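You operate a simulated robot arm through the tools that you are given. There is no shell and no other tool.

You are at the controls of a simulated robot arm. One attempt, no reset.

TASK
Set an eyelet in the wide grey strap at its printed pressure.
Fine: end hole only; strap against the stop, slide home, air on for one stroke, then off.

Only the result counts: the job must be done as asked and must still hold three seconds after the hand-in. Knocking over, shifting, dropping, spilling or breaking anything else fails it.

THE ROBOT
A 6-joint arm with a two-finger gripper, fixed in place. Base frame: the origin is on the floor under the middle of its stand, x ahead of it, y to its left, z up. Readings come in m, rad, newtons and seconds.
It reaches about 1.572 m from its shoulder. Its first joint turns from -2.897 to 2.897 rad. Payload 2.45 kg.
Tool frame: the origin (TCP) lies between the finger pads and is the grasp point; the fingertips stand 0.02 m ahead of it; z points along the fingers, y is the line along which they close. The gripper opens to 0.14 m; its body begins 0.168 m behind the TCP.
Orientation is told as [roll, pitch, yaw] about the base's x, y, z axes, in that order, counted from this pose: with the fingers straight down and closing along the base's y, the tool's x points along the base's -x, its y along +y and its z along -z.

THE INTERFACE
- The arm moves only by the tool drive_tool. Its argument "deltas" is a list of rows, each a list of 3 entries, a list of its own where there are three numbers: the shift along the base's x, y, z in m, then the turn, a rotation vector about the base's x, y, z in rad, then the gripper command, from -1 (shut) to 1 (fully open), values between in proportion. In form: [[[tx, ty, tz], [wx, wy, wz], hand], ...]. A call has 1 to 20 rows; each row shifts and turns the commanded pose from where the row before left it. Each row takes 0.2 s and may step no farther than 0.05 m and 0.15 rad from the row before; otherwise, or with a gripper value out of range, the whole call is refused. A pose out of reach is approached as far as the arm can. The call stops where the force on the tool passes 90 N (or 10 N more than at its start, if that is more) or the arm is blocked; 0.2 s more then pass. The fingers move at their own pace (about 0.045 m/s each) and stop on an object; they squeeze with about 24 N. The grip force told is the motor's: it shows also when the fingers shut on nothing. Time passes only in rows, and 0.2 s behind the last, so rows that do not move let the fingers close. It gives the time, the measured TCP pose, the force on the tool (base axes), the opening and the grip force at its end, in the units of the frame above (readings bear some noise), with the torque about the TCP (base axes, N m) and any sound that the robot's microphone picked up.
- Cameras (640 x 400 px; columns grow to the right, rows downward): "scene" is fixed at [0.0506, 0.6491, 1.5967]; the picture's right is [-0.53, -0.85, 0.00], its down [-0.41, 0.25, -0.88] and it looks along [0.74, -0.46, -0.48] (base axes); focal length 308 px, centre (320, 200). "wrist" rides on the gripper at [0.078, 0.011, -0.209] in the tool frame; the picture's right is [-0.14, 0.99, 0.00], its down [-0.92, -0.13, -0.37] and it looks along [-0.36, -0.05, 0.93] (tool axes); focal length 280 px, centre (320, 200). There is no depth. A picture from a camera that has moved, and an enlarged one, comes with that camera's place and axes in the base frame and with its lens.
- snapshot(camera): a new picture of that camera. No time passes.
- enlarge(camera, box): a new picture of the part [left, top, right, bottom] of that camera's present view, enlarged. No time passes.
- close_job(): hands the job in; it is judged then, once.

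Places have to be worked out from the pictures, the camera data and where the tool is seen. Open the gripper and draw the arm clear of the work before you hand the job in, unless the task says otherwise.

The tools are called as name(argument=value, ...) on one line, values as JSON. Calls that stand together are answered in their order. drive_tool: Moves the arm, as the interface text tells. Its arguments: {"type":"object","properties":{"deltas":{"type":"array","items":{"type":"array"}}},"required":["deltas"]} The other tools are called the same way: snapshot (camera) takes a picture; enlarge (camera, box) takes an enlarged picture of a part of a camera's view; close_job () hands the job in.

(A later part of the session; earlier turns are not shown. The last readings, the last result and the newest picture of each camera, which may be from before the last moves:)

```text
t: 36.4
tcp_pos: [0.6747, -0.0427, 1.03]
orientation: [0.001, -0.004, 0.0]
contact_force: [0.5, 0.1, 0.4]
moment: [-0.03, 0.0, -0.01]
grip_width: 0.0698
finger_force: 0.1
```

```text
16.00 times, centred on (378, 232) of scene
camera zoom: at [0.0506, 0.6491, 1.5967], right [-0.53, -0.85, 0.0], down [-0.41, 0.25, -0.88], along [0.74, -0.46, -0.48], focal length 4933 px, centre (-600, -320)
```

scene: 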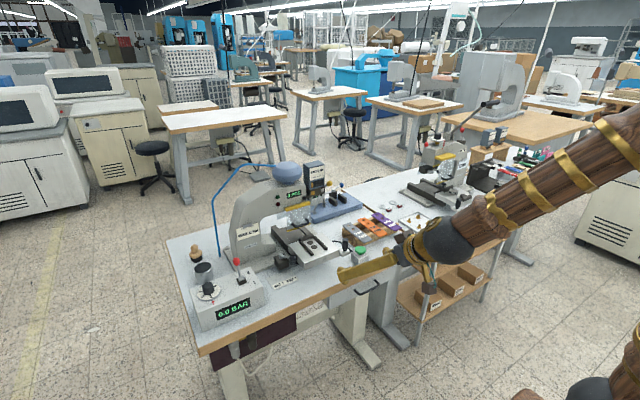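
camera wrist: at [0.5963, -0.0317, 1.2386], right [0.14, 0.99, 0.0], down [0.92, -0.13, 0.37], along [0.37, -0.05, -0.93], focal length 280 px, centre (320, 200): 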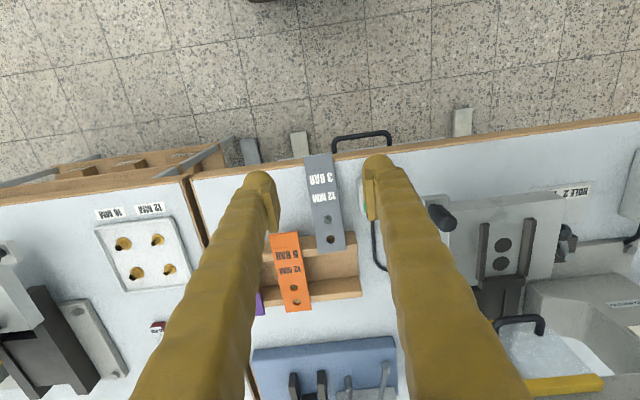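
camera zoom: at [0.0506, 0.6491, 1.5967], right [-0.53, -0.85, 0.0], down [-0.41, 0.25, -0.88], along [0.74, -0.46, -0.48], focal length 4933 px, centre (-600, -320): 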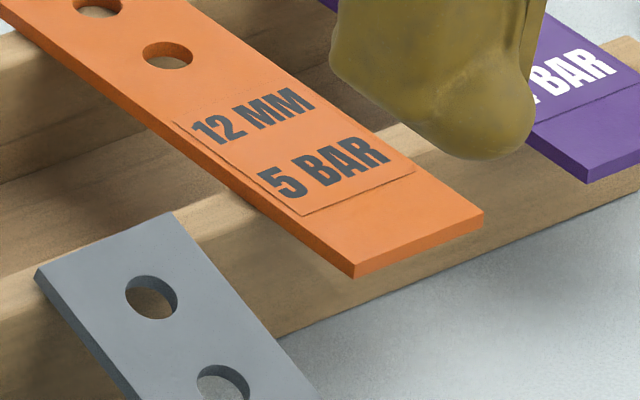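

The strap's near end is at (0.686, −0.048), overhanging the table edge at x ≈ 0.70, and the far end just sits on the wall at x ≈ 0.825. A cleaner grip comes from dragging it a little farther −x so it lies flat with its near end overhanging the table front, well away from the orange strap. I position closed fingertips just above it.

drive_tool(deltas=[[[0.0113, -0.001, -0.038], [0, 0, 0], -1], [[0.0113, -0.001, -0.038], [0, 0, 0], -1], [[0.0113, -0.001, -0.037], [0, 0, 0], -1], [[0.0113, -0.001, -0.037], [0, 0, 0], -1], [[0, 0, 0], [0, 0, 0], -1]])

enlarge(camera="scene", box=[345, 210, 415, 275])

```text
t: 37.6
tcp_pos: [0.7224, -0.048, 0.881]
orientation: [0.0, -0.005, 0.003]
contact_force: [0.4, 0.2, -0.1]
moment: [-0.03, -0.02, -0.01]
grip_width: 0.0
finger_force: 24.1
```

```text
6.15 times, centred on (380, 242) of scene
camera zoom: at [0.0506, 0.6491, 1.5967], right [-0.53, -0.85, 0.0], down [-0.41, 0.25, -0.88], along [0.74, -0.46, -0.48], focal length 1897 px, centre (-49, -62)
```

zoom: 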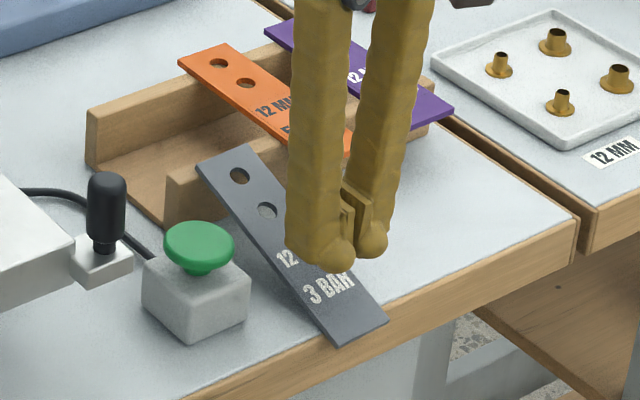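

Now I descend in small steps until light contact appears.

drive_tool(deltas=[[[0, 0, -0.004], [0, 0, 0], -1], [[0, 0, -0.004], [0, 0, 0], -1], [[0, 0, -0.004], [0, 0, 0], -1], [[0, 0, -0.002], [0, 0, 0], -1], [[0, 0, -0.002], [0, 0, 0], -1]])

drive_tool(deltas=[[[0, 0, -0.001], [0, 0, 0], -1], [[0, 0, -0.001], [0, 0, 0], -1]])

```text
t: 38.8
tcp_pos: [0.722, -0.0469, 0.866]
orientation: [-0.002, -0.003, 0.001]
contact_force: [-0.4, -0.1, -0.4]
moment: [-0.02, -0.02, 0.02]
grip_width: 0.0002
finger_force: 24.4
```

```text
t: 39.4
tcp_pos: [0.7217, -0.0461, 0.862]
orientation: [-0.001, -0.004, 0.003]
contact_force: [0.2, -0.1, 0.3]
moment: [-0.02, 0.01, 0.0]
grip_width: 0.0
finger_force: 23.6
```

No contact yet at z 0.862. I continue in 1 mm steps.

drive_tool(deltas=[[[0, 0, -0.001], [0, 0, 0], -1], [[0, 0, -0.001], [0, 0, 0], -1]])

drive_tool(deltas=[[[0, 0, -0.001], [0, 0, 0], -1]])

drive_tool(deltas=[[[0, 0, -0.001], [0, 0, 0], -1]])

enlarge(camera="scene", box=[345, 210, 415, 275])

```text
t: 40.0
tcp_pos: [0.7223, -0.0466, 0.8612]
orientation: [0.002, -0.004, 0.002]
contact_force: [0.2, -0.2, 0.2]
moment: [-0.04, -0.01, -0.02]
grip_width: 0.0
finger_force: 23.8
```

```text
t: 40.4
tcp_pos: [0.7232, -0.0466, 0.8591]
orientation: [0.001, -0.003, 0.0]
contact_force: [-0.6, -0.3, -0.7]
moment: [0.02, 0.02, -0.01]
grip_width: 0.0
finger_force: 23.7
```

```text
t: 40.8
tcp_pos: [0.7227, -0.0476, 0.8587]
orientation: [-0.001, -0.002, 0.002]
contact_force: [-0.3, 0.2, 0.5]
moment: [0.0, 0.01, 0.0]
grip_width: 0.0
finger_force: 23.5
```

```text
6.15 times, centred on (380, 242) of scene
camera zoom: at [0.0506, 0.6491, 1.5967], right [-0.53, -0.85, 0.0], down [-0.41, 0.25, -0.88], along [0.74, -0.46, -0.48], focal length 1897 px, centre (-49, -62)
```

zoom: 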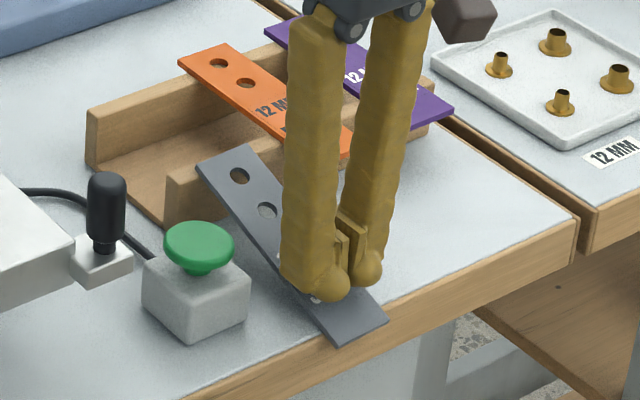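

The tips look about to touch. I keep stepping down, 1 mm at a time.

drive_tool(deltas=[[[0, 0, -0.001], [0, 0, 0], -1]])

drive_tool(deltas=[[[0, 0, -0.001], [0, 0, 0], -1]])

drive_tool(deltas=[[[0, 0, -0.001], [0, 0, 0], -1]])

```text
t: 41.2
tcp_pos: [0.7221, -0.0474, 0.8563]
orientation: [0.001, -0.002, 0.003]
contact_force: [-0.2, -0.2, 0.7]
moment: [-0.02, -0.02, 0.02]
grip_width: 0.0002
finger_force: 23.5
```

```text
t: 41.6
tcp_pos: [0.7217, -0.0472, 0.8581]
orientation: [0.001, -0.004, 0.003]
contact_force: [0.4, -0.4, -0.5]
moment: [0.02, 0.0, 0.01]
grip_width: 0.0001
finger_force: 24.5
```

```text
t: 42.0
tcp_pos: [0.7231, -0.0475, 0.8563]
orientation: [0.0, -0.004, 0.0]
contact_force: [-0.5, -0.9, 3.1]
moment: [-0.05, -0.01, -0.02]
grip_width: 0.006
finger_force: 23.7
```

Light contact, 3 N. I press a touch more and drag −x by 10 mm.

drive_tool(deltas=[[[0, 0, -0.0005], [0, 0, 0], -1], [[-0.002, 0, -0.0005], [0, 0, 0], -1], [[-0.002, 0, -0.0005], [0, 0, 0], -1], [[-0.002, 0, -0.0005], [0, 0, 0], -1]])

enlarge(camera="scene", box=[345, 210, 415, 275])

enlarge(camera="wrist", box=[240, 80, 400, 240])

```text
t: 43.0
tcp_pos: [0.7171, -0.0473, 0.8547]
orientation: [-0.001, -0.004, 0.0]
contact_force: [-0.6, -1.4, 1.2]
moment: [0.02, -0.02, -0.02]
grip_width: 0.0058
finger_force: 24.2
```

```text
6.15 times, centred on (380, 242) of scene
camera zoom: at [0.0506, 0.6491, 1.5967], right [-0.53, -0.85, 0.0], down [-0.41, 0.25, -0.88], along [0.74, -0.46, -0.48], focal length 1897 px, centre (-49, -62)
```

zoom: 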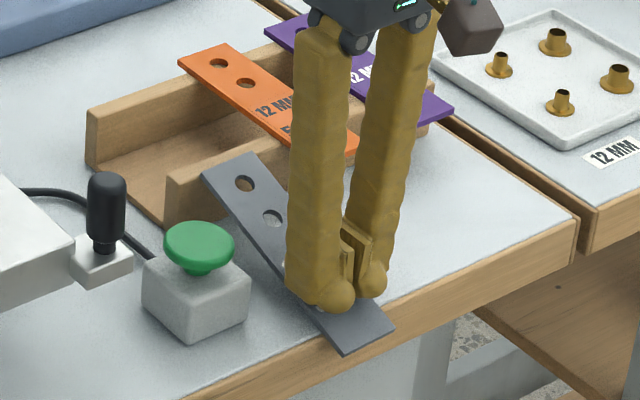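

```text
2.50 times, centred on (320, 160) of wrist
camera zoom: at [0.6377, -0.0356, 1.062], right [0.14, 0.99, 0.0], down [0.92, -0.13, 0.37], along [0.37, -0.05, -0.93], focal length 701 px, centre (320, 300)
```

zoom: 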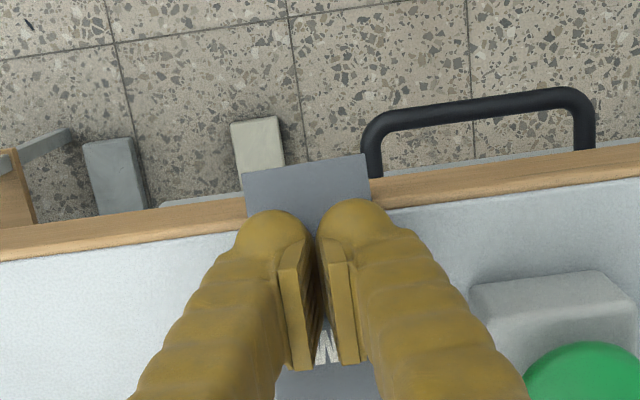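

The drag works; the strap moved with the fingers. I continue −x.

drive_tool(deltas=[[[-0.002, 0, -0.0003], [0, 0, 0], -1], [[-0.002, 0, -0.0003], [0, 0, 0], -1], [[-0.002, 0, -0.0003], [0, 0, 0], -1]])

enlarge(camera="scene", box=[345, 210, 415, 275])

```text
t: 43.8
tcp_pos: [0.7106, -0.0469, 0.8537]
orientation: [0.0, -0.004, 0.003]
contact_force: [-0.3, -0.2, 1.1]
moment: [-0.02, 0.03, 0.04]
grip_width: 0.0
finger_force: 24.0
```

```text
6.15 times, centred on (380, 242) of scene
camera zoom: at [0.0506, 0.6491, 1.5967], right [-0.53, -0.85, 0.0], down [-0.41, 0.25, -0.88], along [0.74, -0.46, -0.48], focal length 1897 px, centre (-49, -62)
```

zoom: 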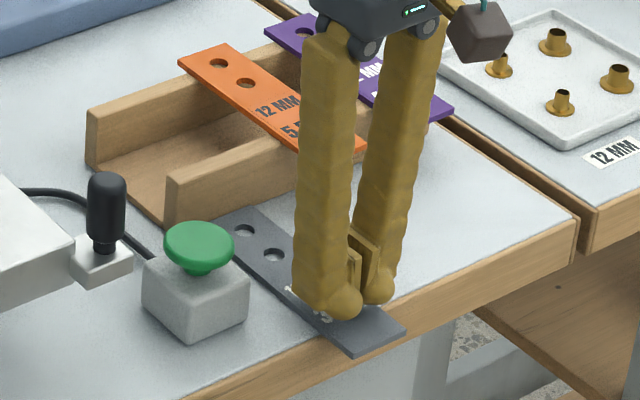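

The strap is now flat on the table with its near end overhanging the front edge. I rise a little and look.

drive_tool(deltas=[[[0, 0, 0.03], [0, 0, 0], -1], [[0, 0, 0.04], [0, 0, 0], -1], [[-0.02, 0, 0.04], [0, 0, 0], -1], [[-0.03, 0, 0.03], [0, 0, 0], -1], [[0, 0, 0], [0, 0, 0], -1]])

enlarge(camera="wrist", box=[240, 130, 400, 270])

enlarge(camera="scene", box=[345, 210, 415, 275])

```text
t: 45.0
tcp_pos: [0.66, -0.0458, 0.9939]
orientation: [0.001, -0.005, 0.003]
contact_force: [-0.6, 0.0, -1.0]
moment: [0.01, -0.01, 0.0]
grip_width: 0.0
finger_force: 23.9
```

```text
2.86 times, centred on (320, 200) of wrist
camera zoom: at [0.5804, -0.0345, 1.2021], right [0.14, 0.99, 0.0], down [0.92, -0.13, 0.37], along [0.37, -0.05, -0.93], focal length 801 px, centre (320, 200)
```

zoom: 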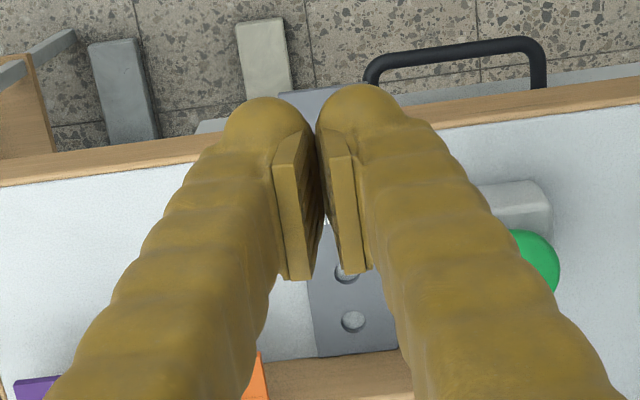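

```text
6.15 times, centred on (380, 242) of scene
camera zoom: at [0.0506, 0.6491, 1.5967], right [-0.53, -0.85, 0.0], down [-0.41, 0.25, -0.88], along [0.74, -0.46, -0.48], focal length 1897 px, centre (-49, -62)
```

zoom: 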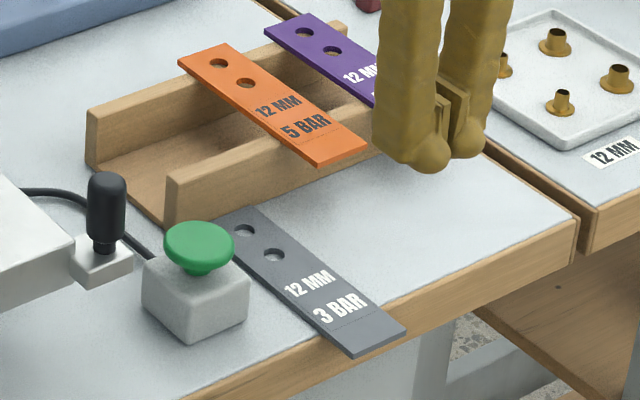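

The strap spans x ≈ 0.669–0.816 flat on the table. I'll drag it 16 mm more toward −x for a fuller overhang, pressing near its middle.

drive_tool(deltas=[[[0.035, -0.0005, -0.025], [0, 0, 0], -1], [[0.035, -0.0005, -0.03], [0, 0, 0], -1], [[0.033, 0, -0.03], [0, 0, 0], -1], [[0, 0, -0.03], [0, 0, 0], -1], [[0, 0, -0.018], [0, 0, 0], -1], [[0, 0, -0.003], [0, 0, 0], -1], [[0, 0, -0.002], [0, 0, 0], -1]])

drive_tool(deltas=[[[0, 0, -0.001], [0, 0, 0], -1]])

drive_tool(deltas=[[[0, 0, -0.001], [0, 0, 0], -1]])

```text
t: 46.6
tcp_pos: [0.7635, -0.0486, 0.8544]
orientation: [0.0, -0.002, 0.0]
contact_force: [0.5, -0.3, -0.3]
moment: [0.01, 0.01, 0.02]
grip_width: 0.0
finger_force: 23.9
```

```text
t: 47.0
tcp_pos: [0.7629, -0.0482, 0.8536]
orientation: [0.001, -0.004, 0.0]
contact_force: [0.2, -1.2, 0.3]
moment: [0.01, 0.01, 0.0]
grip_width: 0.0
finger_force: 24.0
```

```text
t: 47.4
tcp_pos: [0.7643, -0.0479, 0.854]
orientation: [0.0, -0.005, 0.0]
contact_force: [-0.7, 0.3, 0.3]
moment: [-0.02, -0.02, 0.0]
grip_width: 0.0
finger_force: 24.1
```

Not pressing yet; I step down half a millimetre at a time until there is contact force.

drive_tool(deltas=[[[0, 0, -0.0007], [0, 0, 0], -1]])

drive_tool(deltas=[[[0, 0, -0.0007], [0, 0, 0], -1]])

drive_tool(deltas=[[[0, 0, -0.0007], [0, 0, 0], -1]])

```text
t: 47.8
tcp_pos: [0.7626, -0.049, 0.852]
orientation: [0.002, -0.003, 0.001]
contact_force: [1.3, 0.7, 0.1]
moment: [0.02, 0.01, -0.03]
grip_width: 0.0
finger_force: 24.6
```

```text
t: 48.2
tcp_pos: [0.7643, -0.0481, 0.8525]
orientation: [0.0, -0.003, 0.001]
contact_force: [-0.3, 0.5, -0.1]
moment: [0.0, -0.02, 0.0]
grip_width: 0.0
finger_force: 24.1
```

```text
t: 48.6
tcp_pos: [0.7634, -0.0476, 0.8512]
orientation: [0.0, -0.003, 0.001]
contact_force: [0.1, -0.1, -0.4]
moment: [0.02, -0.01, -0.01]
grip_width: 0.0
finger_force: 24.0
```

enlarge(camera="scene", box=[345, 210, 415, 275])

drive_tool(deltas=[[[0, 0, -0.0007], [0, 0, 0], -1]])

drive_tool(deltas=[[[0, 0, -0.0007], [0, 0, 0], -1]])

```text
6.15 times, centred on (380, 242) of scene
camera zoom: at [0.0506, 0.6491, 1.5967], right [-0.53, -0.85, 0.0], down [-0.41, 0.25, -0.88], along [0.74, -0.46, -0.48], focal length 1897 px, centre (-49, -62)
```

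zoom: 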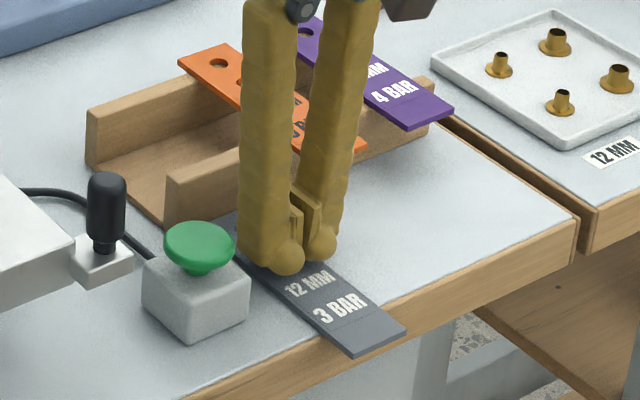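

```text
t: 49.0
tcp_pos: [0.7632, -0.0476, 0.8494]
orientation: [0.0, -0.004, 0.0]
contact_force: [0.4, -0.9, -0.2]
moment: [0.01, -0.01, -0.01]
grip_width: 0.0
finger_force: 24.3
```

```text
t: 49.4
tcp_pos: [0.7625, -0.0478, 0.8498]
orientation: [-0.001, -0.003, 0.001]
contact_force: [0.1, 0.0, 0.1]
moment: [-0.01, -0.03, 0.01]
grip_width: 0.0
finger_force: 23.8
```

Still free, so the table top is a bit lower than I assumed. I keep stepping down slowly.

drive_tool(deltas=[[[0, 0, -0.0015], [0, 0, 0], -1]])

drive_tool(deltas=[[[0, 0, -0.0015], [0, 0, 0], -1]])

drive_tool(deltas=[[[0, 0, -0.001], [0, 0, 0], -1]])

drive_tool(deltas=[[[0, 0, -0.001], [0, 0, 0], -1]])

```text
t: 49.8
tcp_pos: [0.7632, -0.047, 0.8485]
orientation: [-0.002, -0.005, -0.001]
contact_force: [-0.1, -0.1, -0.3]
moment: [0.03, 0.01, 0.02]
grip_width: 0.0002
finger_force: 23.7
```

```text
t: 50.2
tcp_pos: [0.7621, -0.0475, 0.8457]
orientation: [0.0, -0.003, 0.001]
contact_force: [-0.7, -0.5, 0.1]
moment: [-0.01, 0.01, -0.01]
grip_width: 0.0001
finger_force: 23.7
```

```text
t: 50.6
tcp_pos: [0.7619, -0.0475, 0.846]
orientation: [0.0, -0.002, 0.0]
contact_force: [0.7, -0.7, -0.2]
moment: [-0.01, 0.0, -0.04]
grip_width: 0.0
finger_force: 24.5
```

```text
t: 51.0
tcp_pos: [0.7639, -0.0478, 0.8453]
orientation: [0.0, -0.004, 0.001]
contact_force: [0.2, 0.0, -0.5]
moment: [0.01, 0.0, 0.03]
grip_width: 0.0001
finger_force: 23.7
```

enlarge(camera="scene", box=[365, 235, 395, 260])

drive_tool(deltas=[[[0, 0, -0.001], [0, 0, 0], -1]])

drive_tool(deltas=[[[0, 0, -0.001], [0, 0, 0], -1]])

drive_tool(deltas=[[[0, 0, -0.001], [0, 0, 0], -1]])

```text
16.00 times, centred on (380, 248) of scene
camera zoom: at [0.0506, 0.6491, 1.5967], right [-0.53, -0.85, 0.0], down [-0.41, 0.25, -0.88], along [0.74, -0.46, -0.48], focal length 4933 px, centre (-640, -560)
```

zoom: 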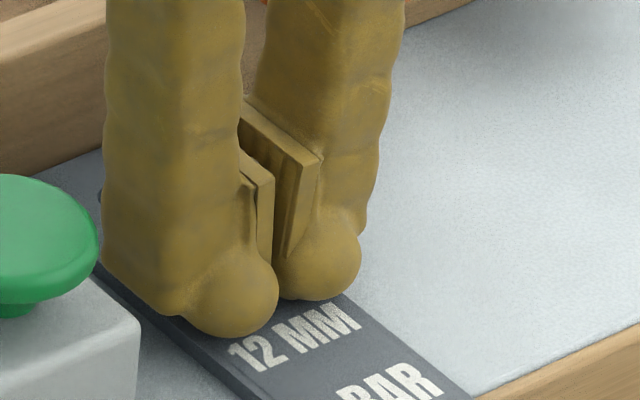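

```text
t: 51.4
tcp_pos: [0.7633, -0.0482, 0.8444]
orientation: [0.003, -0.003, 0.002]
contact_force: [-1.0, 1.5, 6.7]
moment: [0.04, -0.01, 0.04]
grip_width: 0.0062
finger_force: 23.4
```

```text
t: 51.8
tcp_pos: [0.7622, -0.0468, 0.8447]
orientation: [0.001, -0.005, 0.0]
contact_force: [-4.6, 1.8, 22.9]
moment: [0.01, 0.06, 0.04]
grip_width: 0.0061
finger_force: 23.9
```

```text
t: 52.2
tcp_pos: [0.764, -0.0474, 0.8446]
orientation: [-0.001, -0.003, 0.002]
contact_force: [-13.8, 9.4, 48.5]
moment: [0.2, 0.22, 0.05]
grip_width: 0.0061
finger_force: 24.9
```

Contact found: the strap's top is at about 0.824, so the table top is about 0.82. I ease off to a light press and drag −x 16 mm.

drive_tool(deltas=[[[0, 0, 0.0017], [0, 0, 0], -1], [[-0.002, 0, 0], [0, 0, 0], -1], [[-0.003, 0, 0], [0, 0, 0], -1], [[-0.003, 0, 0], [0, 0, 0], -1]])

enlarge(camera="scene", box=[345, 210, 415, 275])

```text
t: 53.2
tcp_pos: [0.7563, -0.0489, 0.8449]
orientation: [0.001, -0.002, -0.001]
contact_force: [9.3, -5.7, 30.1]
moment: [-0.11, -0.24, 0.01]
grip_width: 0.0062
finger_force: 23.9
```

```text
6.15 times, centred on (380, 242) of scene
camera zoom: at [0.0506, 0.6491, 1.5967], right [-0.53, -0.85, 0.0], down [-0.41, 0.25, -0.88], along [0.74, -0.46, -0.48], focal length 1897 px, centre (-49, -62)
```

zoom: 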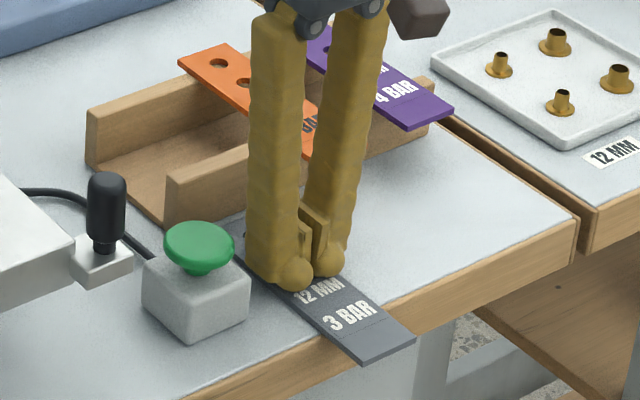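

The strap follows at 30 N normal load. I ease the load slightly and continue 9 mm.

drive_tool(deltas=[[[-0.003, 0, 0.0006], [0, 0, 0], -1], [[-0.003, 0, 0], [0, 0, 0], -1], [[-0.003, 0, 0], [0, 0, 0], -1]])

drive_tool(deltas=[[[0, 0, 0.01], [0, 0, 0], -1], [[0, 0, 0.04], [0, 0, 0], -1], [[0, 0, 0.05], [0, 0, 0], 0], [[-0.045, 0, 0.02], [0, 0, 0], 0], [[-0.045, 0, 0.02], [0, 0, 0], 0], [[-0.03, 0, 0.01], [0, 0, 0], 0], [[0, 0, 0], [0, 0, 0], 0]])

enlarge(camera="wrist", box=[240, 130, 400, 270])

enlarge(camera="scene", box=[345, 210, 415, 275])

```text
t: 54.0
tcp_pos: [0.7455, -0.0488, 0.8451]
orientation: [0.001, -0.003, 0.003]
contact_force: [3.1, 0.5, 12.2]
moment: [0.0, -0.09, 0.01]
grip_width: 0.0061
finger_force: 23.7
```

```text
t: 55.6
tcp_pos: [0.6247, -0.0486, 0.9944]
orientation: [-0.001, -0.004, 0.002]
contact_force: [-0.6, -0.3, 0.0]
moment: [-0.01, -0.04, 0.0]
grip_width: 0.0699
finger_force: 0.0
```

```text
2.86 times, centred on (320, 200) of wrist
camera zoom: at [0.5449, -0.0364, 1.2025], right [0.14, 0.99, 0.0], down [0.92, -0.13, 0.37], along [0.37, -0.05, -0.93], focal length 801 px, centre (320, 200)
```

zoom: 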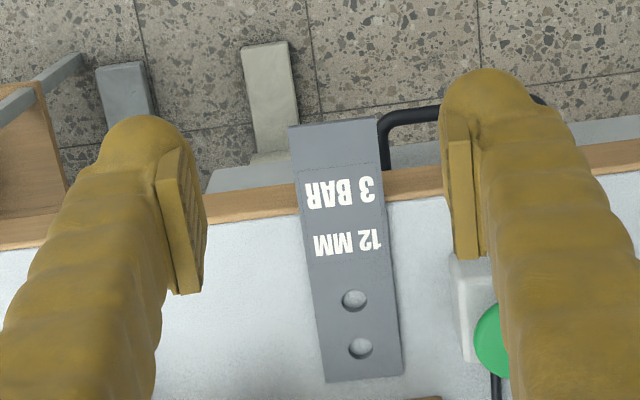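

```text
6.15 times, centred on (380, 242) of scene
camera zoom: at [0.0506, 0.6491, 1.5967], right [-0.53, -0.85, 0.0], down [-0.41, 0.25, -0.88], along [0.74, -0.46, -0.48], focal length 1897 px, centre (-49, -62)
```

zoom: 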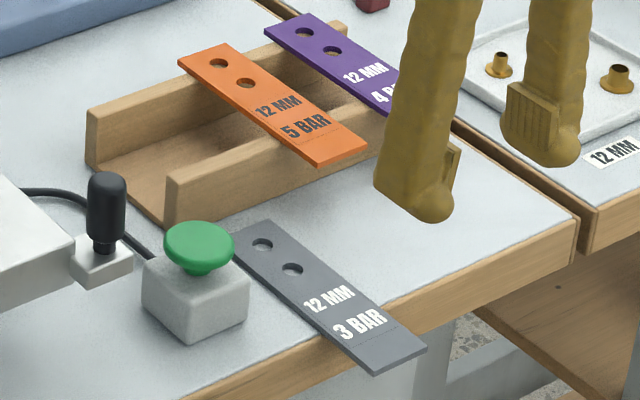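

The strap is now flat at x 0.6545–0.804, y ≈ −0.046, overhanging the table edge (x ≈ 0.70) by 46 mm. I'll straddle the overhang at x ≈ 0.676 with the strap right at TCP height and grip it there.

drive_tool(deltas=[[[0.026, 0.0013, -0.03], [0, 0, 0], -0.2], [[0.026, 0.0013, -0.035], [0, 0, 0], -0.2], [[0, 0, -0.03], [0, 0, 0], -0.2], [[0, 0, -0.03], [0, 0, 0], -0.2], [[0, 0, -0.025], [0, 0, 0], -0.2], [[0, 0, 0], [0, 0, 0], -0.2]])

enlarge(camera="wrist", box=[240, 110, 400, 230])

enlarge(camera="scene", box=[355, 225, 425, 285])

```text
t: 57.0
tcp_pos: [0.6771, -0.0444, 0.8446]
orientation: [0.0, -0.003, 0.003]
contact_force: [-0.2, -0.6, 0.2]
moment: [0.0, -0.02, 0.0]
grip_width: 0.056
finger_force: 0.1
```

```text
3.33 times, centred on (320, 170) of wrist
camera zoom: at [0.5981, -0.0341, 1.0513], right [0.14, 0.99, 0.0], down [0.92, -0.13, 0.37], along [0.37, -0.05, -0.93], focal length 935 px, centre (320, 300)
```

zoom: 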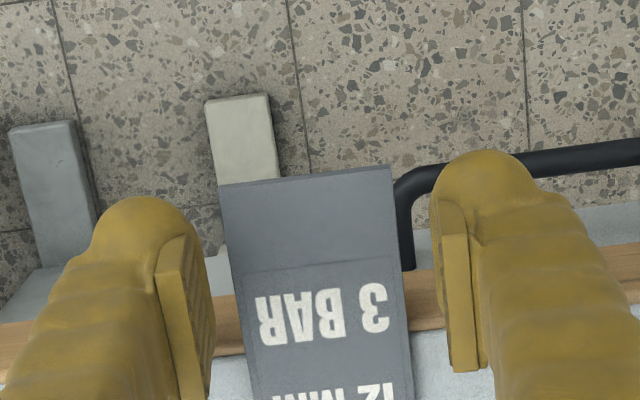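

```text
6.67 times, centred on (390, 255) of scene
camera zoom: at [0.0506, 0.6491, 1.5967], right [-0.53, -0.85, 0.0], down [-0.41, 0.25, -0.88], along [0.74, -0.46, -0.48], focal length 2055 px, centre (-147, -167)
```

zoom: 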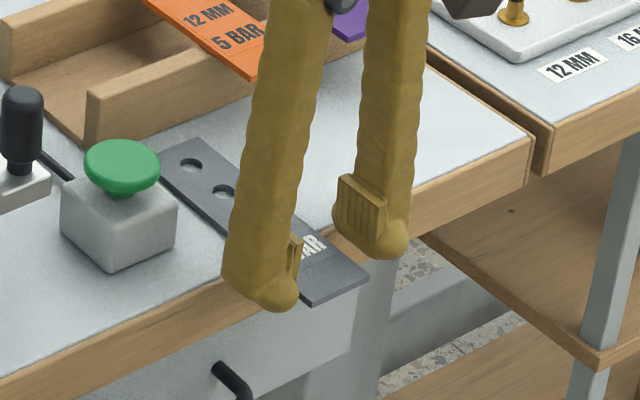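

Centred within about 1.5 mm. I go down the last 21 mm and close.

drive_tool(deltas=[[[0, -0.0013, -0.011], [0, 0, 0], -0.2], [[0, 0, -0.0105], [0, 0, 0], -0.2], [[0, 0, 0], [0, 0, 0], -0.2]])

enlarge(camera="scene", box=[355, 225, 425, 285])

enlarge(camera="wrist", box=[240, 110, 400, 230])

```text
t: 57.8
tcp_pos: [0.6774, -0.0453, 0.8217]
orientation: [0.0, -0.003, 0.002]
contact_force: [-0.4, -1.0, -0.4]
moment: [0.0, 0.0, -0.02]
grip_width: 0.0559
finger_force: 0.1
```

```text
6.67 times, centred on (390, 255) of scene
camera zoom: at [0.0506, 0.6491, 1.5967], right [-0.53, -0.85, 0.0], down [-0.41, 0.25, -0.88], along [0.74, -0.46, -0.48], focal length 2055 px, centre (-147, -167)
```

zoom: 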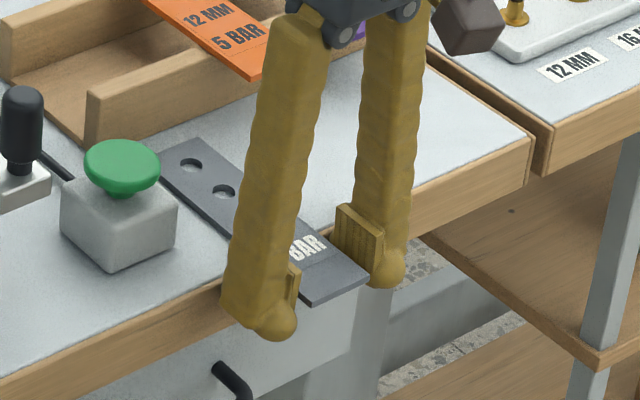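

```text
3.33 times, centred on (320, 170) of wrist
camera zoom: at [0.5979, -0.0356, 1.0298], right [0.14, 0.99, 0.0], down [0.92, -0.13, 0.37], along [0.37, -0.05, -0.93], focal length 935 px, centre (320, 300)
```

zoom: 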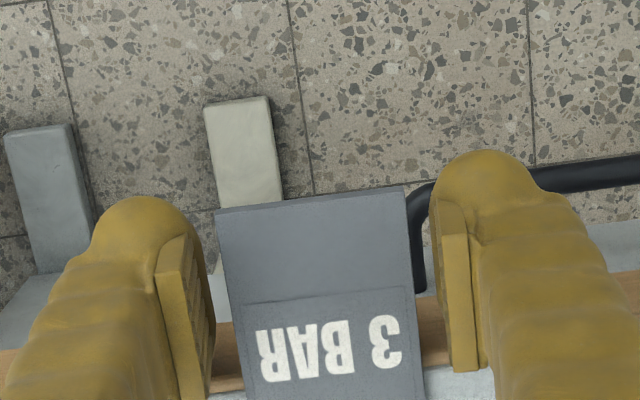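

The strap lines up with the pads' bottom edge, so I go 11 mm lower to put it well within the pads before closing.

drive_tool(deltas=[[[0, -0.0005, -0.006], [0, 0, 0], -0.2], [[0, 0, -0.005], [0, 0, 0], -0.2], [[0, 0, 0], [0, 0, 0], -0.2]])

enlarge(camera="scene", box=[365, 235, 405, 275])

```text
t: 58.6
tcp_pos: [0.6763, -0.0475, 0.8121]
orientation: [-0.001, -0.002, 0.003]
contact_force: [0.0, -0.1, -1.1]
moment: [-0.02, 0.02, -0.03]
grip_width: 0.0559
finger_force: 0.1
```

```text
10.00 times, centred on (385, 255) of scene
camera zoom: at [0.0506, 0.6491, 1.5967], right [-0.53, -0.85, 0.0], down [-0.41, 0.25, -0.88], along [0.74, -0.46, -0.48], focal length 3083 px, centre (-330, -350)
```

zoom: 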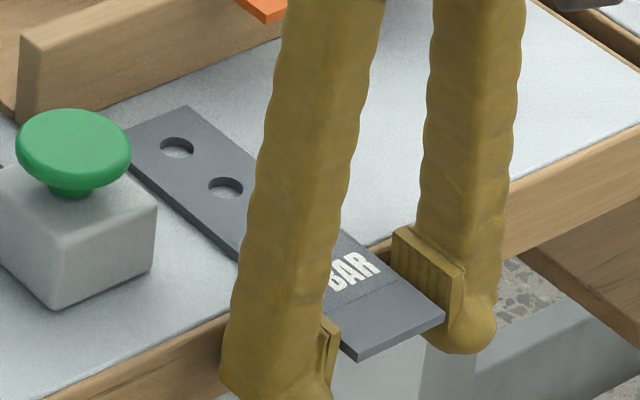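

Now the strap sits at mid-pad height. I close the gripper.

drive_tool(deltas=[[[0, 0, 0], [0, 0, 0], -0.45], [[0, 0, 0], [0, 0, 0], -1], [[0, 0, 0], [0, 0, 0], -1], [[0, 0, 0], [0, 0, 0], -1]])

enlarge(camera="scene", box=[365, 235, 405, 275])

```text
t: 59.6
tcp_pos: [0.6771, -0.0471, 0.8126]
orientation: [0.002, -0.004, 0.002]
contact_force: [0.4, 0.4, 0.5]
moment: [-0.02, 0.03, 0.01]
grip_width: 0.0415
finger_force: 24.2
```

```text
10.00 times, centred on (385, 255) of scene
camera zoom: at [0.0506, 0.6491, 1.5967], right [-0.53, -0.85, 0.0], down [-0.41, 0.25, -0.88], along [0.74, -0.46, -0.48], focal length 3083 px, centre (-330, -350)
```

zoom: 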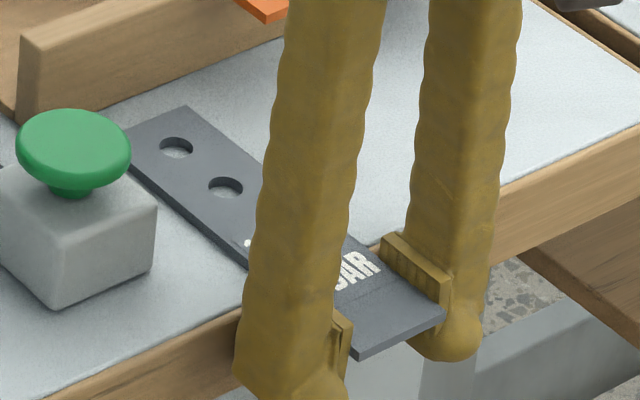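

The strap is gripped firmly (41.5 mm). I lift it gently and check that it stays level.

drive_tool(deltas=[[[0, 0, 0.005], [0, 0, 0], -1], [[0, 0, 0.015], [0, 0, 0], -1], [[0, 0, 0.03], [0, 0, 0], -1], [[0, 0, 0.04], [0, 0, 0], -1], [[0, 0, 0.045], [0, 0, 0], -1], [[0, 0, 0.045], [0, 0, 0], -1], [[0, 0, 0], [0, 0, 0], -1]])

enlarge(camera="scene", box=[330, 180, 430, 270])

snapshot(camera="wrist")

```text
t: 61.2
tcp_pos: [0.6786, -0.0475, 0.9923]
orientation: [0.001, -0.003, 0.002]
contact_force: [-0.4, -0.2, -0.6]
moment: [0.0, 0.02, 0.0]
grip_width: 0.0417
finger_force: 24.0
```

```text
4.44 times, centred on (380, 225) of scene
camera zoom: at [0.0506, 0.6491, 1.5967], right [-0.53, -0.85, 0.0], down [-0.41, 0.25, -0.88], along [0.74, -0.46, -0.48], focal length 1370 px, centre (53, 89)
```

zoom: 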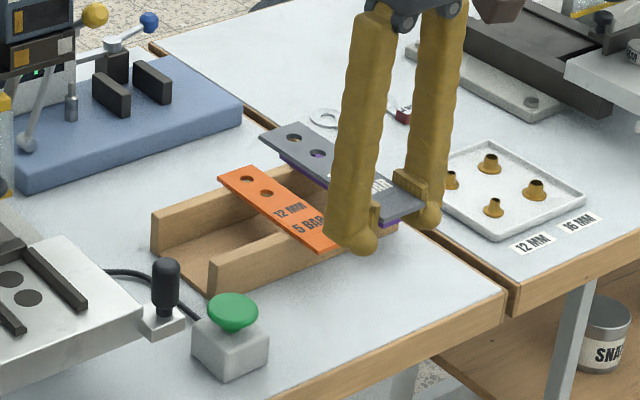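

```text
taken
camera wrist: at [0.599, -0.036, 1.2], right [0.14, 0.99, 0.0], down [0.92, -0.13, 0.37], along [0.37, -0.05, -0.93], focal length 280 px, centre (320, 200)
```

wrist: 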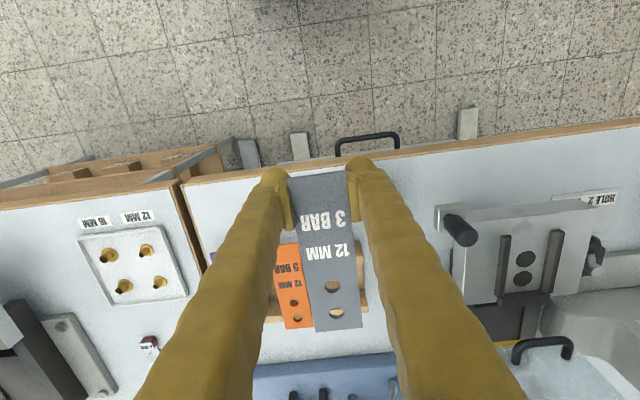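

The strap hangs level in the grip. I carry it at this height to the slide, stopping short in x to measure the rails.

drive_tool(deltas=[[[0.002, 0.04, 0], [0, 0, 0], -1], [[0.002, 0.04, 0], [0, 0, 0], -1], [[0.002, 0.04, 0], [0, 0, 0], -1], [[0.002, 0.04, 0], [0, 0, 0], -1], [[0.002, 0.04, 0], [0, 0, 0], -1], [[0.002, 0.0375, 0], [0, 0, 0], -1], [[0, 0, 0], [0, 0, 0], -1]])

snapshot(camera="wrist")

enlarge(camera="wrist", box=[250, 180, 400, 300])

enlarge(camera="scene", box=[260, 190, 370, 290])

```text
t: 62.8
tcp_pos: [0.6922, 0.1912, 0.992]
orientation: [0.001, -0.001, -0.001]
contact_force: [0.2, -0.9, -1.1]
moment: [0.0, 0.03, 0.0]
grip_width: 0.0417
finger_force: 23.5
```

```text
taken
camera wrist: at [0.613, 0.2031, 1.1999], right [0.14, 0.99, 0.0], down [0.92, -0.13, 0.37], along [0.37, -0.05, -0.93], focal length 280 px, centre (320, 200)
```

wrist: 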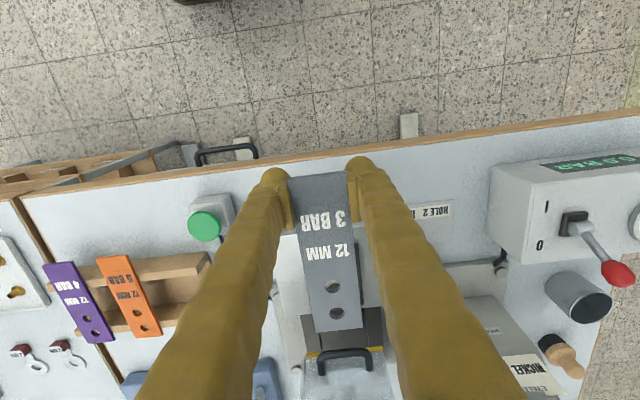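

```text
3.33 times, centred on (325, 240) of wrist
camera zoom: at [0.613, 0.2031, 1.1999], right [0.14, 0.99, 0.0], down [0.92, -0.13, 0.37], along [0.37, -0.05, -0.93], focal length 935 px, centre (303, 67)
```

zoom: 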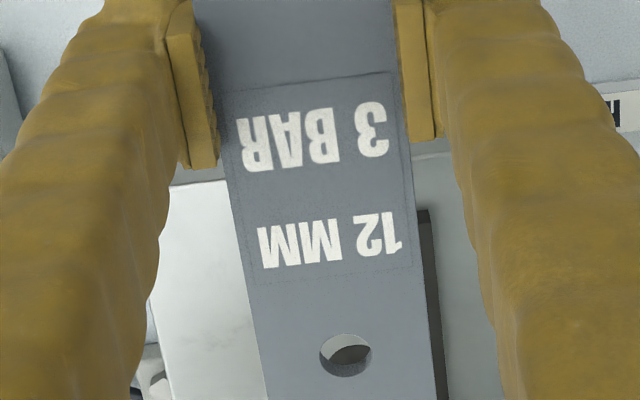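

```text
4.00 times, centred on (315, 240) of scene
camera zoom: at [0.0506, 0.6491, 1.5967], right [-0.53, -0.85, 0.0], down [-0.41, 0.25, -0.88], along [0.74, -0.46, -0.48], focal length 1233 px, centre (340, 40)
```

zoom: 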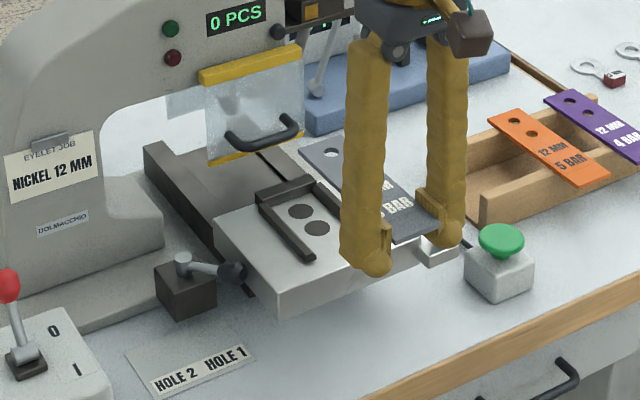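

The strap is aligned with the slide within about 1 mm. I move to x ≈ 0.735 and lower to just above the rails, then verify.

drive_tool(deltas=[[[0.022, -0.0008, -0.01], [0, 0, 0], -1], [[0.02, 0, -0.02], [0, 0, 0], -1], [[0, 0, -0.025], [0, 0, 0], -1], [[0, 0, 0], [0, 0, 0], -1]])

enlarge(camera="wrist", box=[250, 180, 400, 300])

enlarge(camera="scene", box=[280, 200, 360, 280])

```text
t: 63.8
tcp_pos: [0.734, 0.1905, 0.9371]
orientation: [0.0, -0.002, 0.001]
contact_force: [0.0, 0.1, -0.2]
moment: [0.02, 0.01, 0.04]
grip_width: 0.0417
finger_force: 24.2
```

```text
3.33 times, centred on (325, 240) of wrist
camera zoom: at [0.6544, 0.2014, 1.1444], right [0.14, 0.99, 0.0], down [0.92, -0.13, 0.37], along [0.37, -0.05, -0.93], focal length 935 px, centre (303, 67)
```

zoom: 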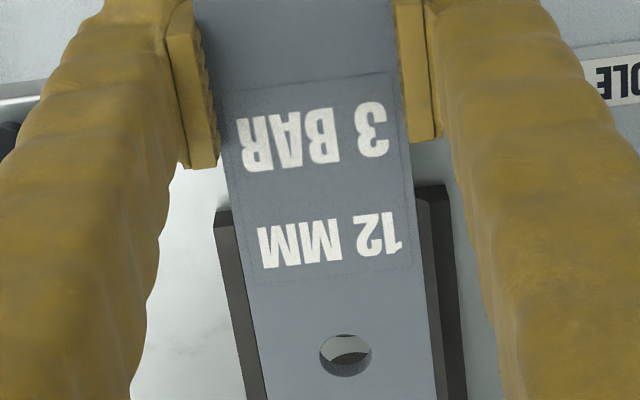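

```text
5.00 times, centred on (320, 240) of scene
camera zoom: at [0.0506, 0.6491, 1.5967], right [-0.53, -0.85, 0.0], down [-0.41, 0.25, -0.88], along [0.74, -0.46, -0.48], focal length 1542 px, centre (320, 0)
```

zoom: 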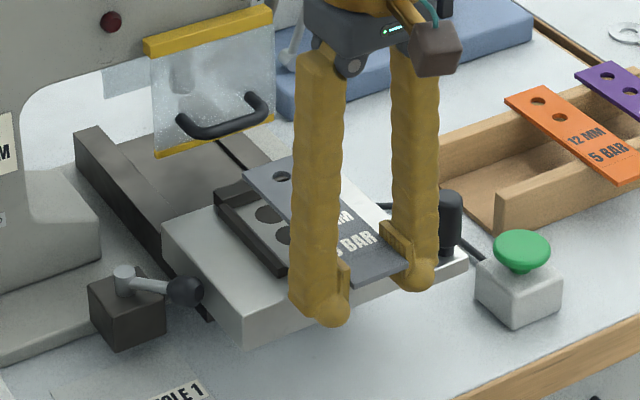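

Strap centre (y ≈ 0.191) matches the channel centre (≈ 0.191). I lower it into the channel in small steps watching force.

drive_tool(deltas=[[[0, 0, -0.01], [0, 0, 0], -1], [[0, 0, -0.01], [0, 0, 0], -1], [[0, 0, -0.008], [0, 0, 0], -1], [[0, 0, -0.005], [0, 0, 0], -1]])

enlarge(camera="scene", box=[280, 200, 360, 280])

enlarge(camera="wrist", box=[250, 180, 400, 300])

```text
t: 64.8
tcp_pos: [0.7324, 0.1895, 0.903]
orientation: [0.0, -0.005, 0.001]
contact_force: [0.5, 0.7, -0.6]
moment: [-0.01, -0.01, 0.0]
grip_width: 0.0414
finger_force: 24.1
```

```text
5.00 times, centred on (320, 240) of scene
camera zoom: at [0.0506, 0.6491, 1.5967], right [-0.53, -0.85, 0.0], down [-0.41, 0.25, -0.88], along [0.74, -0.46, -0.48], focal length 1542 px, centre (320, 0)
```

zoom: 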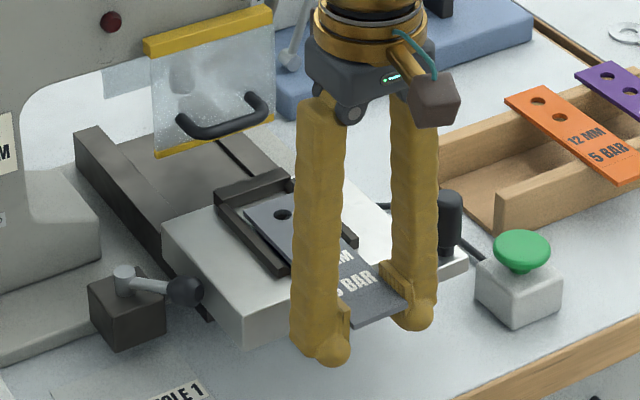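

```text
3.33 times, centred on (325, 240) of wrist
camera zoom: at [0.6536, 0.2013, 1.1106], right [0.14, 0.99, 0.0], down [0.92, -0.13, 0.37], along [0.37, -0.05, -0.93], focal length 935 px, centre (303, 67)
```

zoom: 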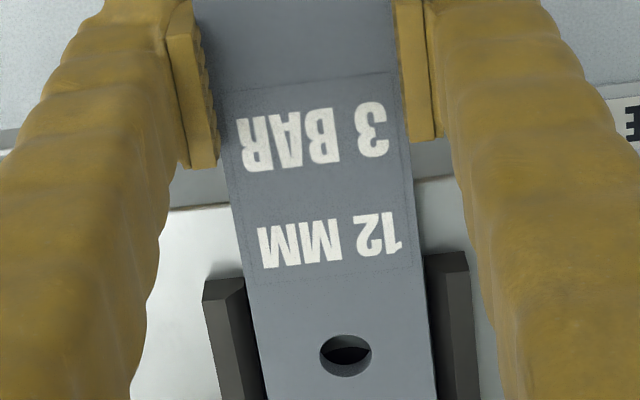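

The strap is at the rail-top level and appears centred. I'll zoom in on the clearances before going lower.

enlarge(camera="wrist", box=[290, 240, 390, 310])

enlarge(camera="scene", box=[295, 230, 345, 270])

```text
5.71 times, centred on (340, 275) of wrist
camera zoom: at [0.6536, 0.2013, 1.1106], right [0.14, 0.99, 0.0], down [0.92, -0.13, 0.37], along [0.37, -0.05, -0.93], focal length 1602 px, centre (206, -229)
```

zoom: 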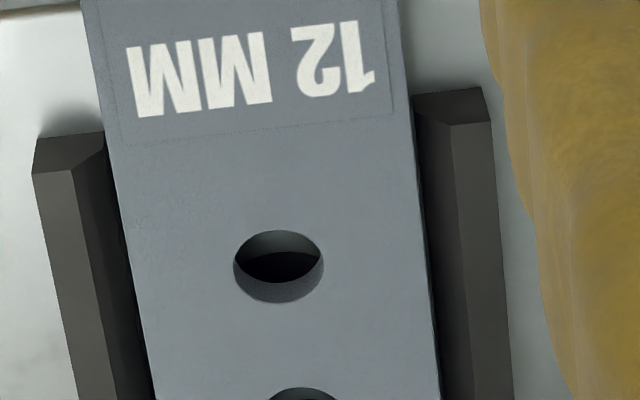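

```text
10.00 times, centred on (320, 250) of scene
camera zoom: at [0.0506, 0.6491, 1.5967], right [-0.53, -0.85, 0.0], down [-0.41, 0.25, -0.88], along [0.74, -0.46, -0.48], focal length 3083 px, centre (320, -300)
```

zoom: 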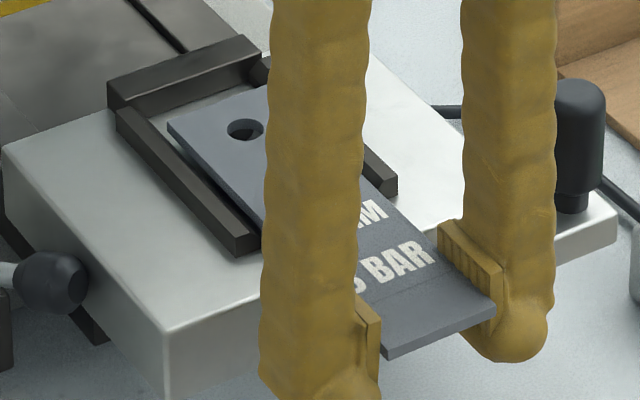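

The strap sits between the rails with clearance on both sides. I lower the last few millimetres until it touches the plate.

drive_tool(deltas=[[[0, 0.0005, -0.003], [0, 0, 0], -1], [[0, 0, -0.003], [0, 0, 0], -1]])

drive_tool(deltas=[[[0, 0, -0.0015], [0, 0, 0], -1]])

drive_tool(deltas=[[[0, 0, -0.0015], [0, 0, 0], -1]])

```text
t: 65.4
tcp_pos: [0.7327, 0.1902, 0.8978]
orientation: [-0.002, -0.002, 0.001]
contact_force: [0.1, -0.5, -1.1]
moment: [0.0, 0.0, 0.01]
grip_width: 0.0416
finger_force: 24.4
```

```text
t: 65.8
tcp_pos: [0.7325, 0.1894, 0.8964]
orientation: [0.0, -0.004, 0.0]
contact_force: [0.4, -2.6, 6.7]
moment: [-0.03, -0.49, -0.07]
grip_width: 0.0415
finger_force: 23.9
```

```text
t: 66.2
tcp_pos: [0.7321, 0.1903, 0.8963]
orientation: [-0.001, -0.006, 0.002]
contact_force: [-2.9, -2.0, 16.4]
moment: [0.0, -0.66, -0.06]
grip_width: 0.0416
finger_force: 23.9
```

It's touching the plate (16 N). I relieve it by 1 mm and slide +x about 12 mm toward the stop.

drive_tool(deltas=[[[0, 0, 0.0015], [0, 0, 0], -1], [[0.003, 0, 0], [0, 0, 0], -1], [[0.003, 0, 0], [0, 0, 0], -1], [[0.003, 0, 0], [0, 0, 0], -1], [[0.003, 0, 0], [0, 0, 0], -1]])

enlarge(camera="scene", box=[285, 225, 345, 275])

enlarge(camera="wrist", box=[270, 220, 390, 330])

```text
t: 67.4
tcp_pos: [0.7448, 0.1902, 0.8967]
orientation: [-0.001, -0.003, 0.0]
contact_force: [0.7, 0.5, -0.3]
moment: [-0.02, 0.06, -0.01]
grip_width: 0.0417
finger_force: 24.6
```

```text
8.00 times, centred on (315, 250) of scene
camera zoom: at [0.0506, 0.6491, 1.5967], right [-0.53, -0.85, 0.0], down [-0.41, 0.25, -0.88], along [0.74, -0.46, -0.48], focal length 2466 px, centre (360, -200)
```

zoom: 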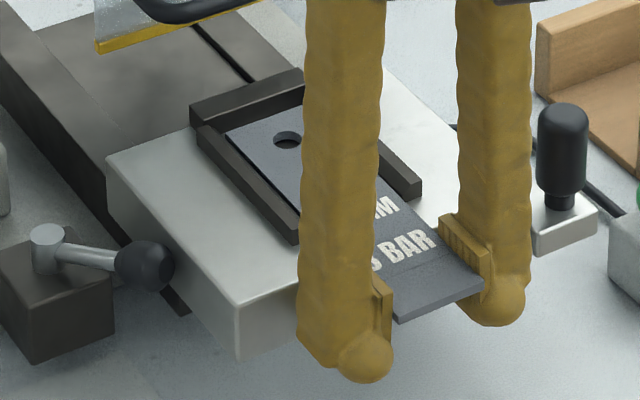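

```text
3.64 times, centred on (330, 275) of wrist
camera zoom: at [0.6655, 0.2015, 1.1041], right [0.14, 0.99, 0.0], down [0.92, -0.13, 0.37], along [0.37, -0.05, -0.93], focal length 1020 px, centre (284, -73)
```

zoom: 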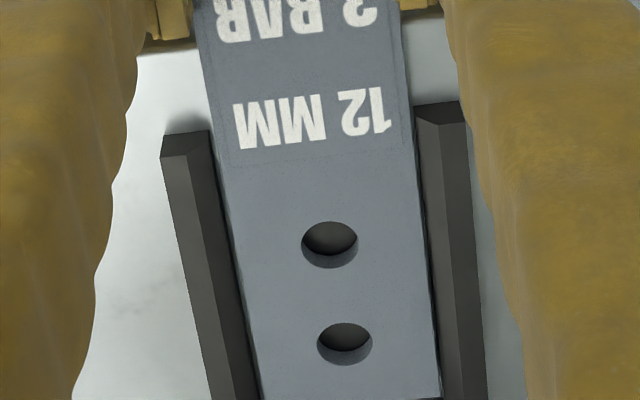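

The far end is a few millimetres from the stop. I advance 2.5 mm more, then release the strap onto the plate.

drive_tool(deltas=[[[0.0015, 0, 0], [0, 0, 0], -1], [[0.001, 0, 0], [0, 0, 0], -1], [[0, 0, -0.0008], [0, 0, 0], -1], [[0, 0, 0], [0, 0, 0], -0.3], [[0, 0, 0], [0, 0, 0], -0.3], [[0, 0, 0], [0, 0, 0], -0.3]])

enlarge(camera="scene", box=[285, 225, 345, 275])

enlarge(camera="wrist", box=[250, 120, 400, 240])

```text
t: 68.8
tcp_pos: [0.7467, 0.1896, 0.8958]
orientation: [-0.001, -0.004, 0.001]
contact_force: [-0.9, -0.1, 0.1]
moment: [0.0, -0.04, 0.03]
grip_width: 0.0492
finger_force: 0.0
```

```text
8.00 times, centred on (315, 250) of scene
camera zoom: at [0.0506, 0.6491, 1.5967], right [-0.53, -0.85, 0.0], down [-0.41, 0.25, -0.88], along [0.74, -0.46, -0.48], focal length 2466 px, centre (360, -200)
```

zoom: 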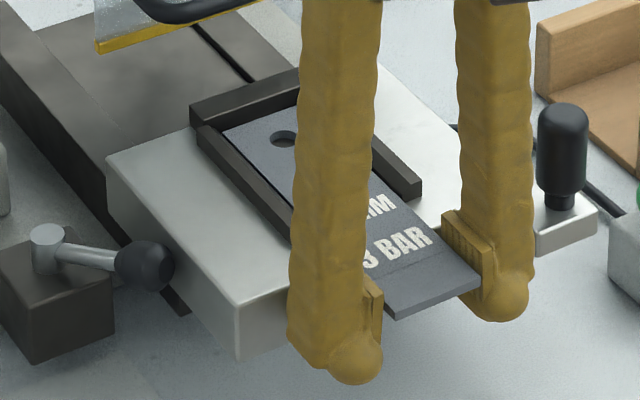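

```text
3.33 times, centred on (325, 180) of wrist
camera zoom: at [0.6678, 0.2016, 1.103], right [0.14, 0.99, 0.0], down [0.92, -0.13, 0.37], along [0.37, -0.05, -0.93], focal length 935 px, centre (303, 267)
```

zoom: 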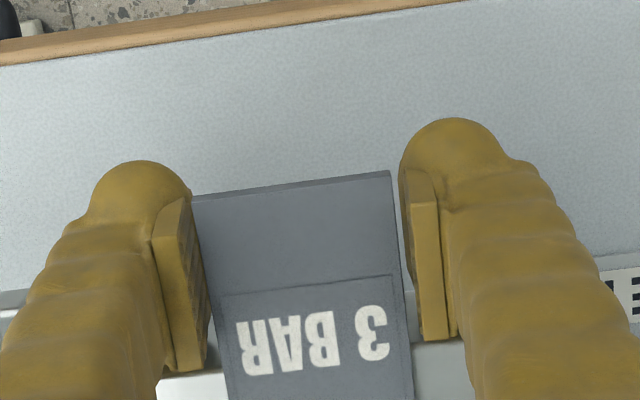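

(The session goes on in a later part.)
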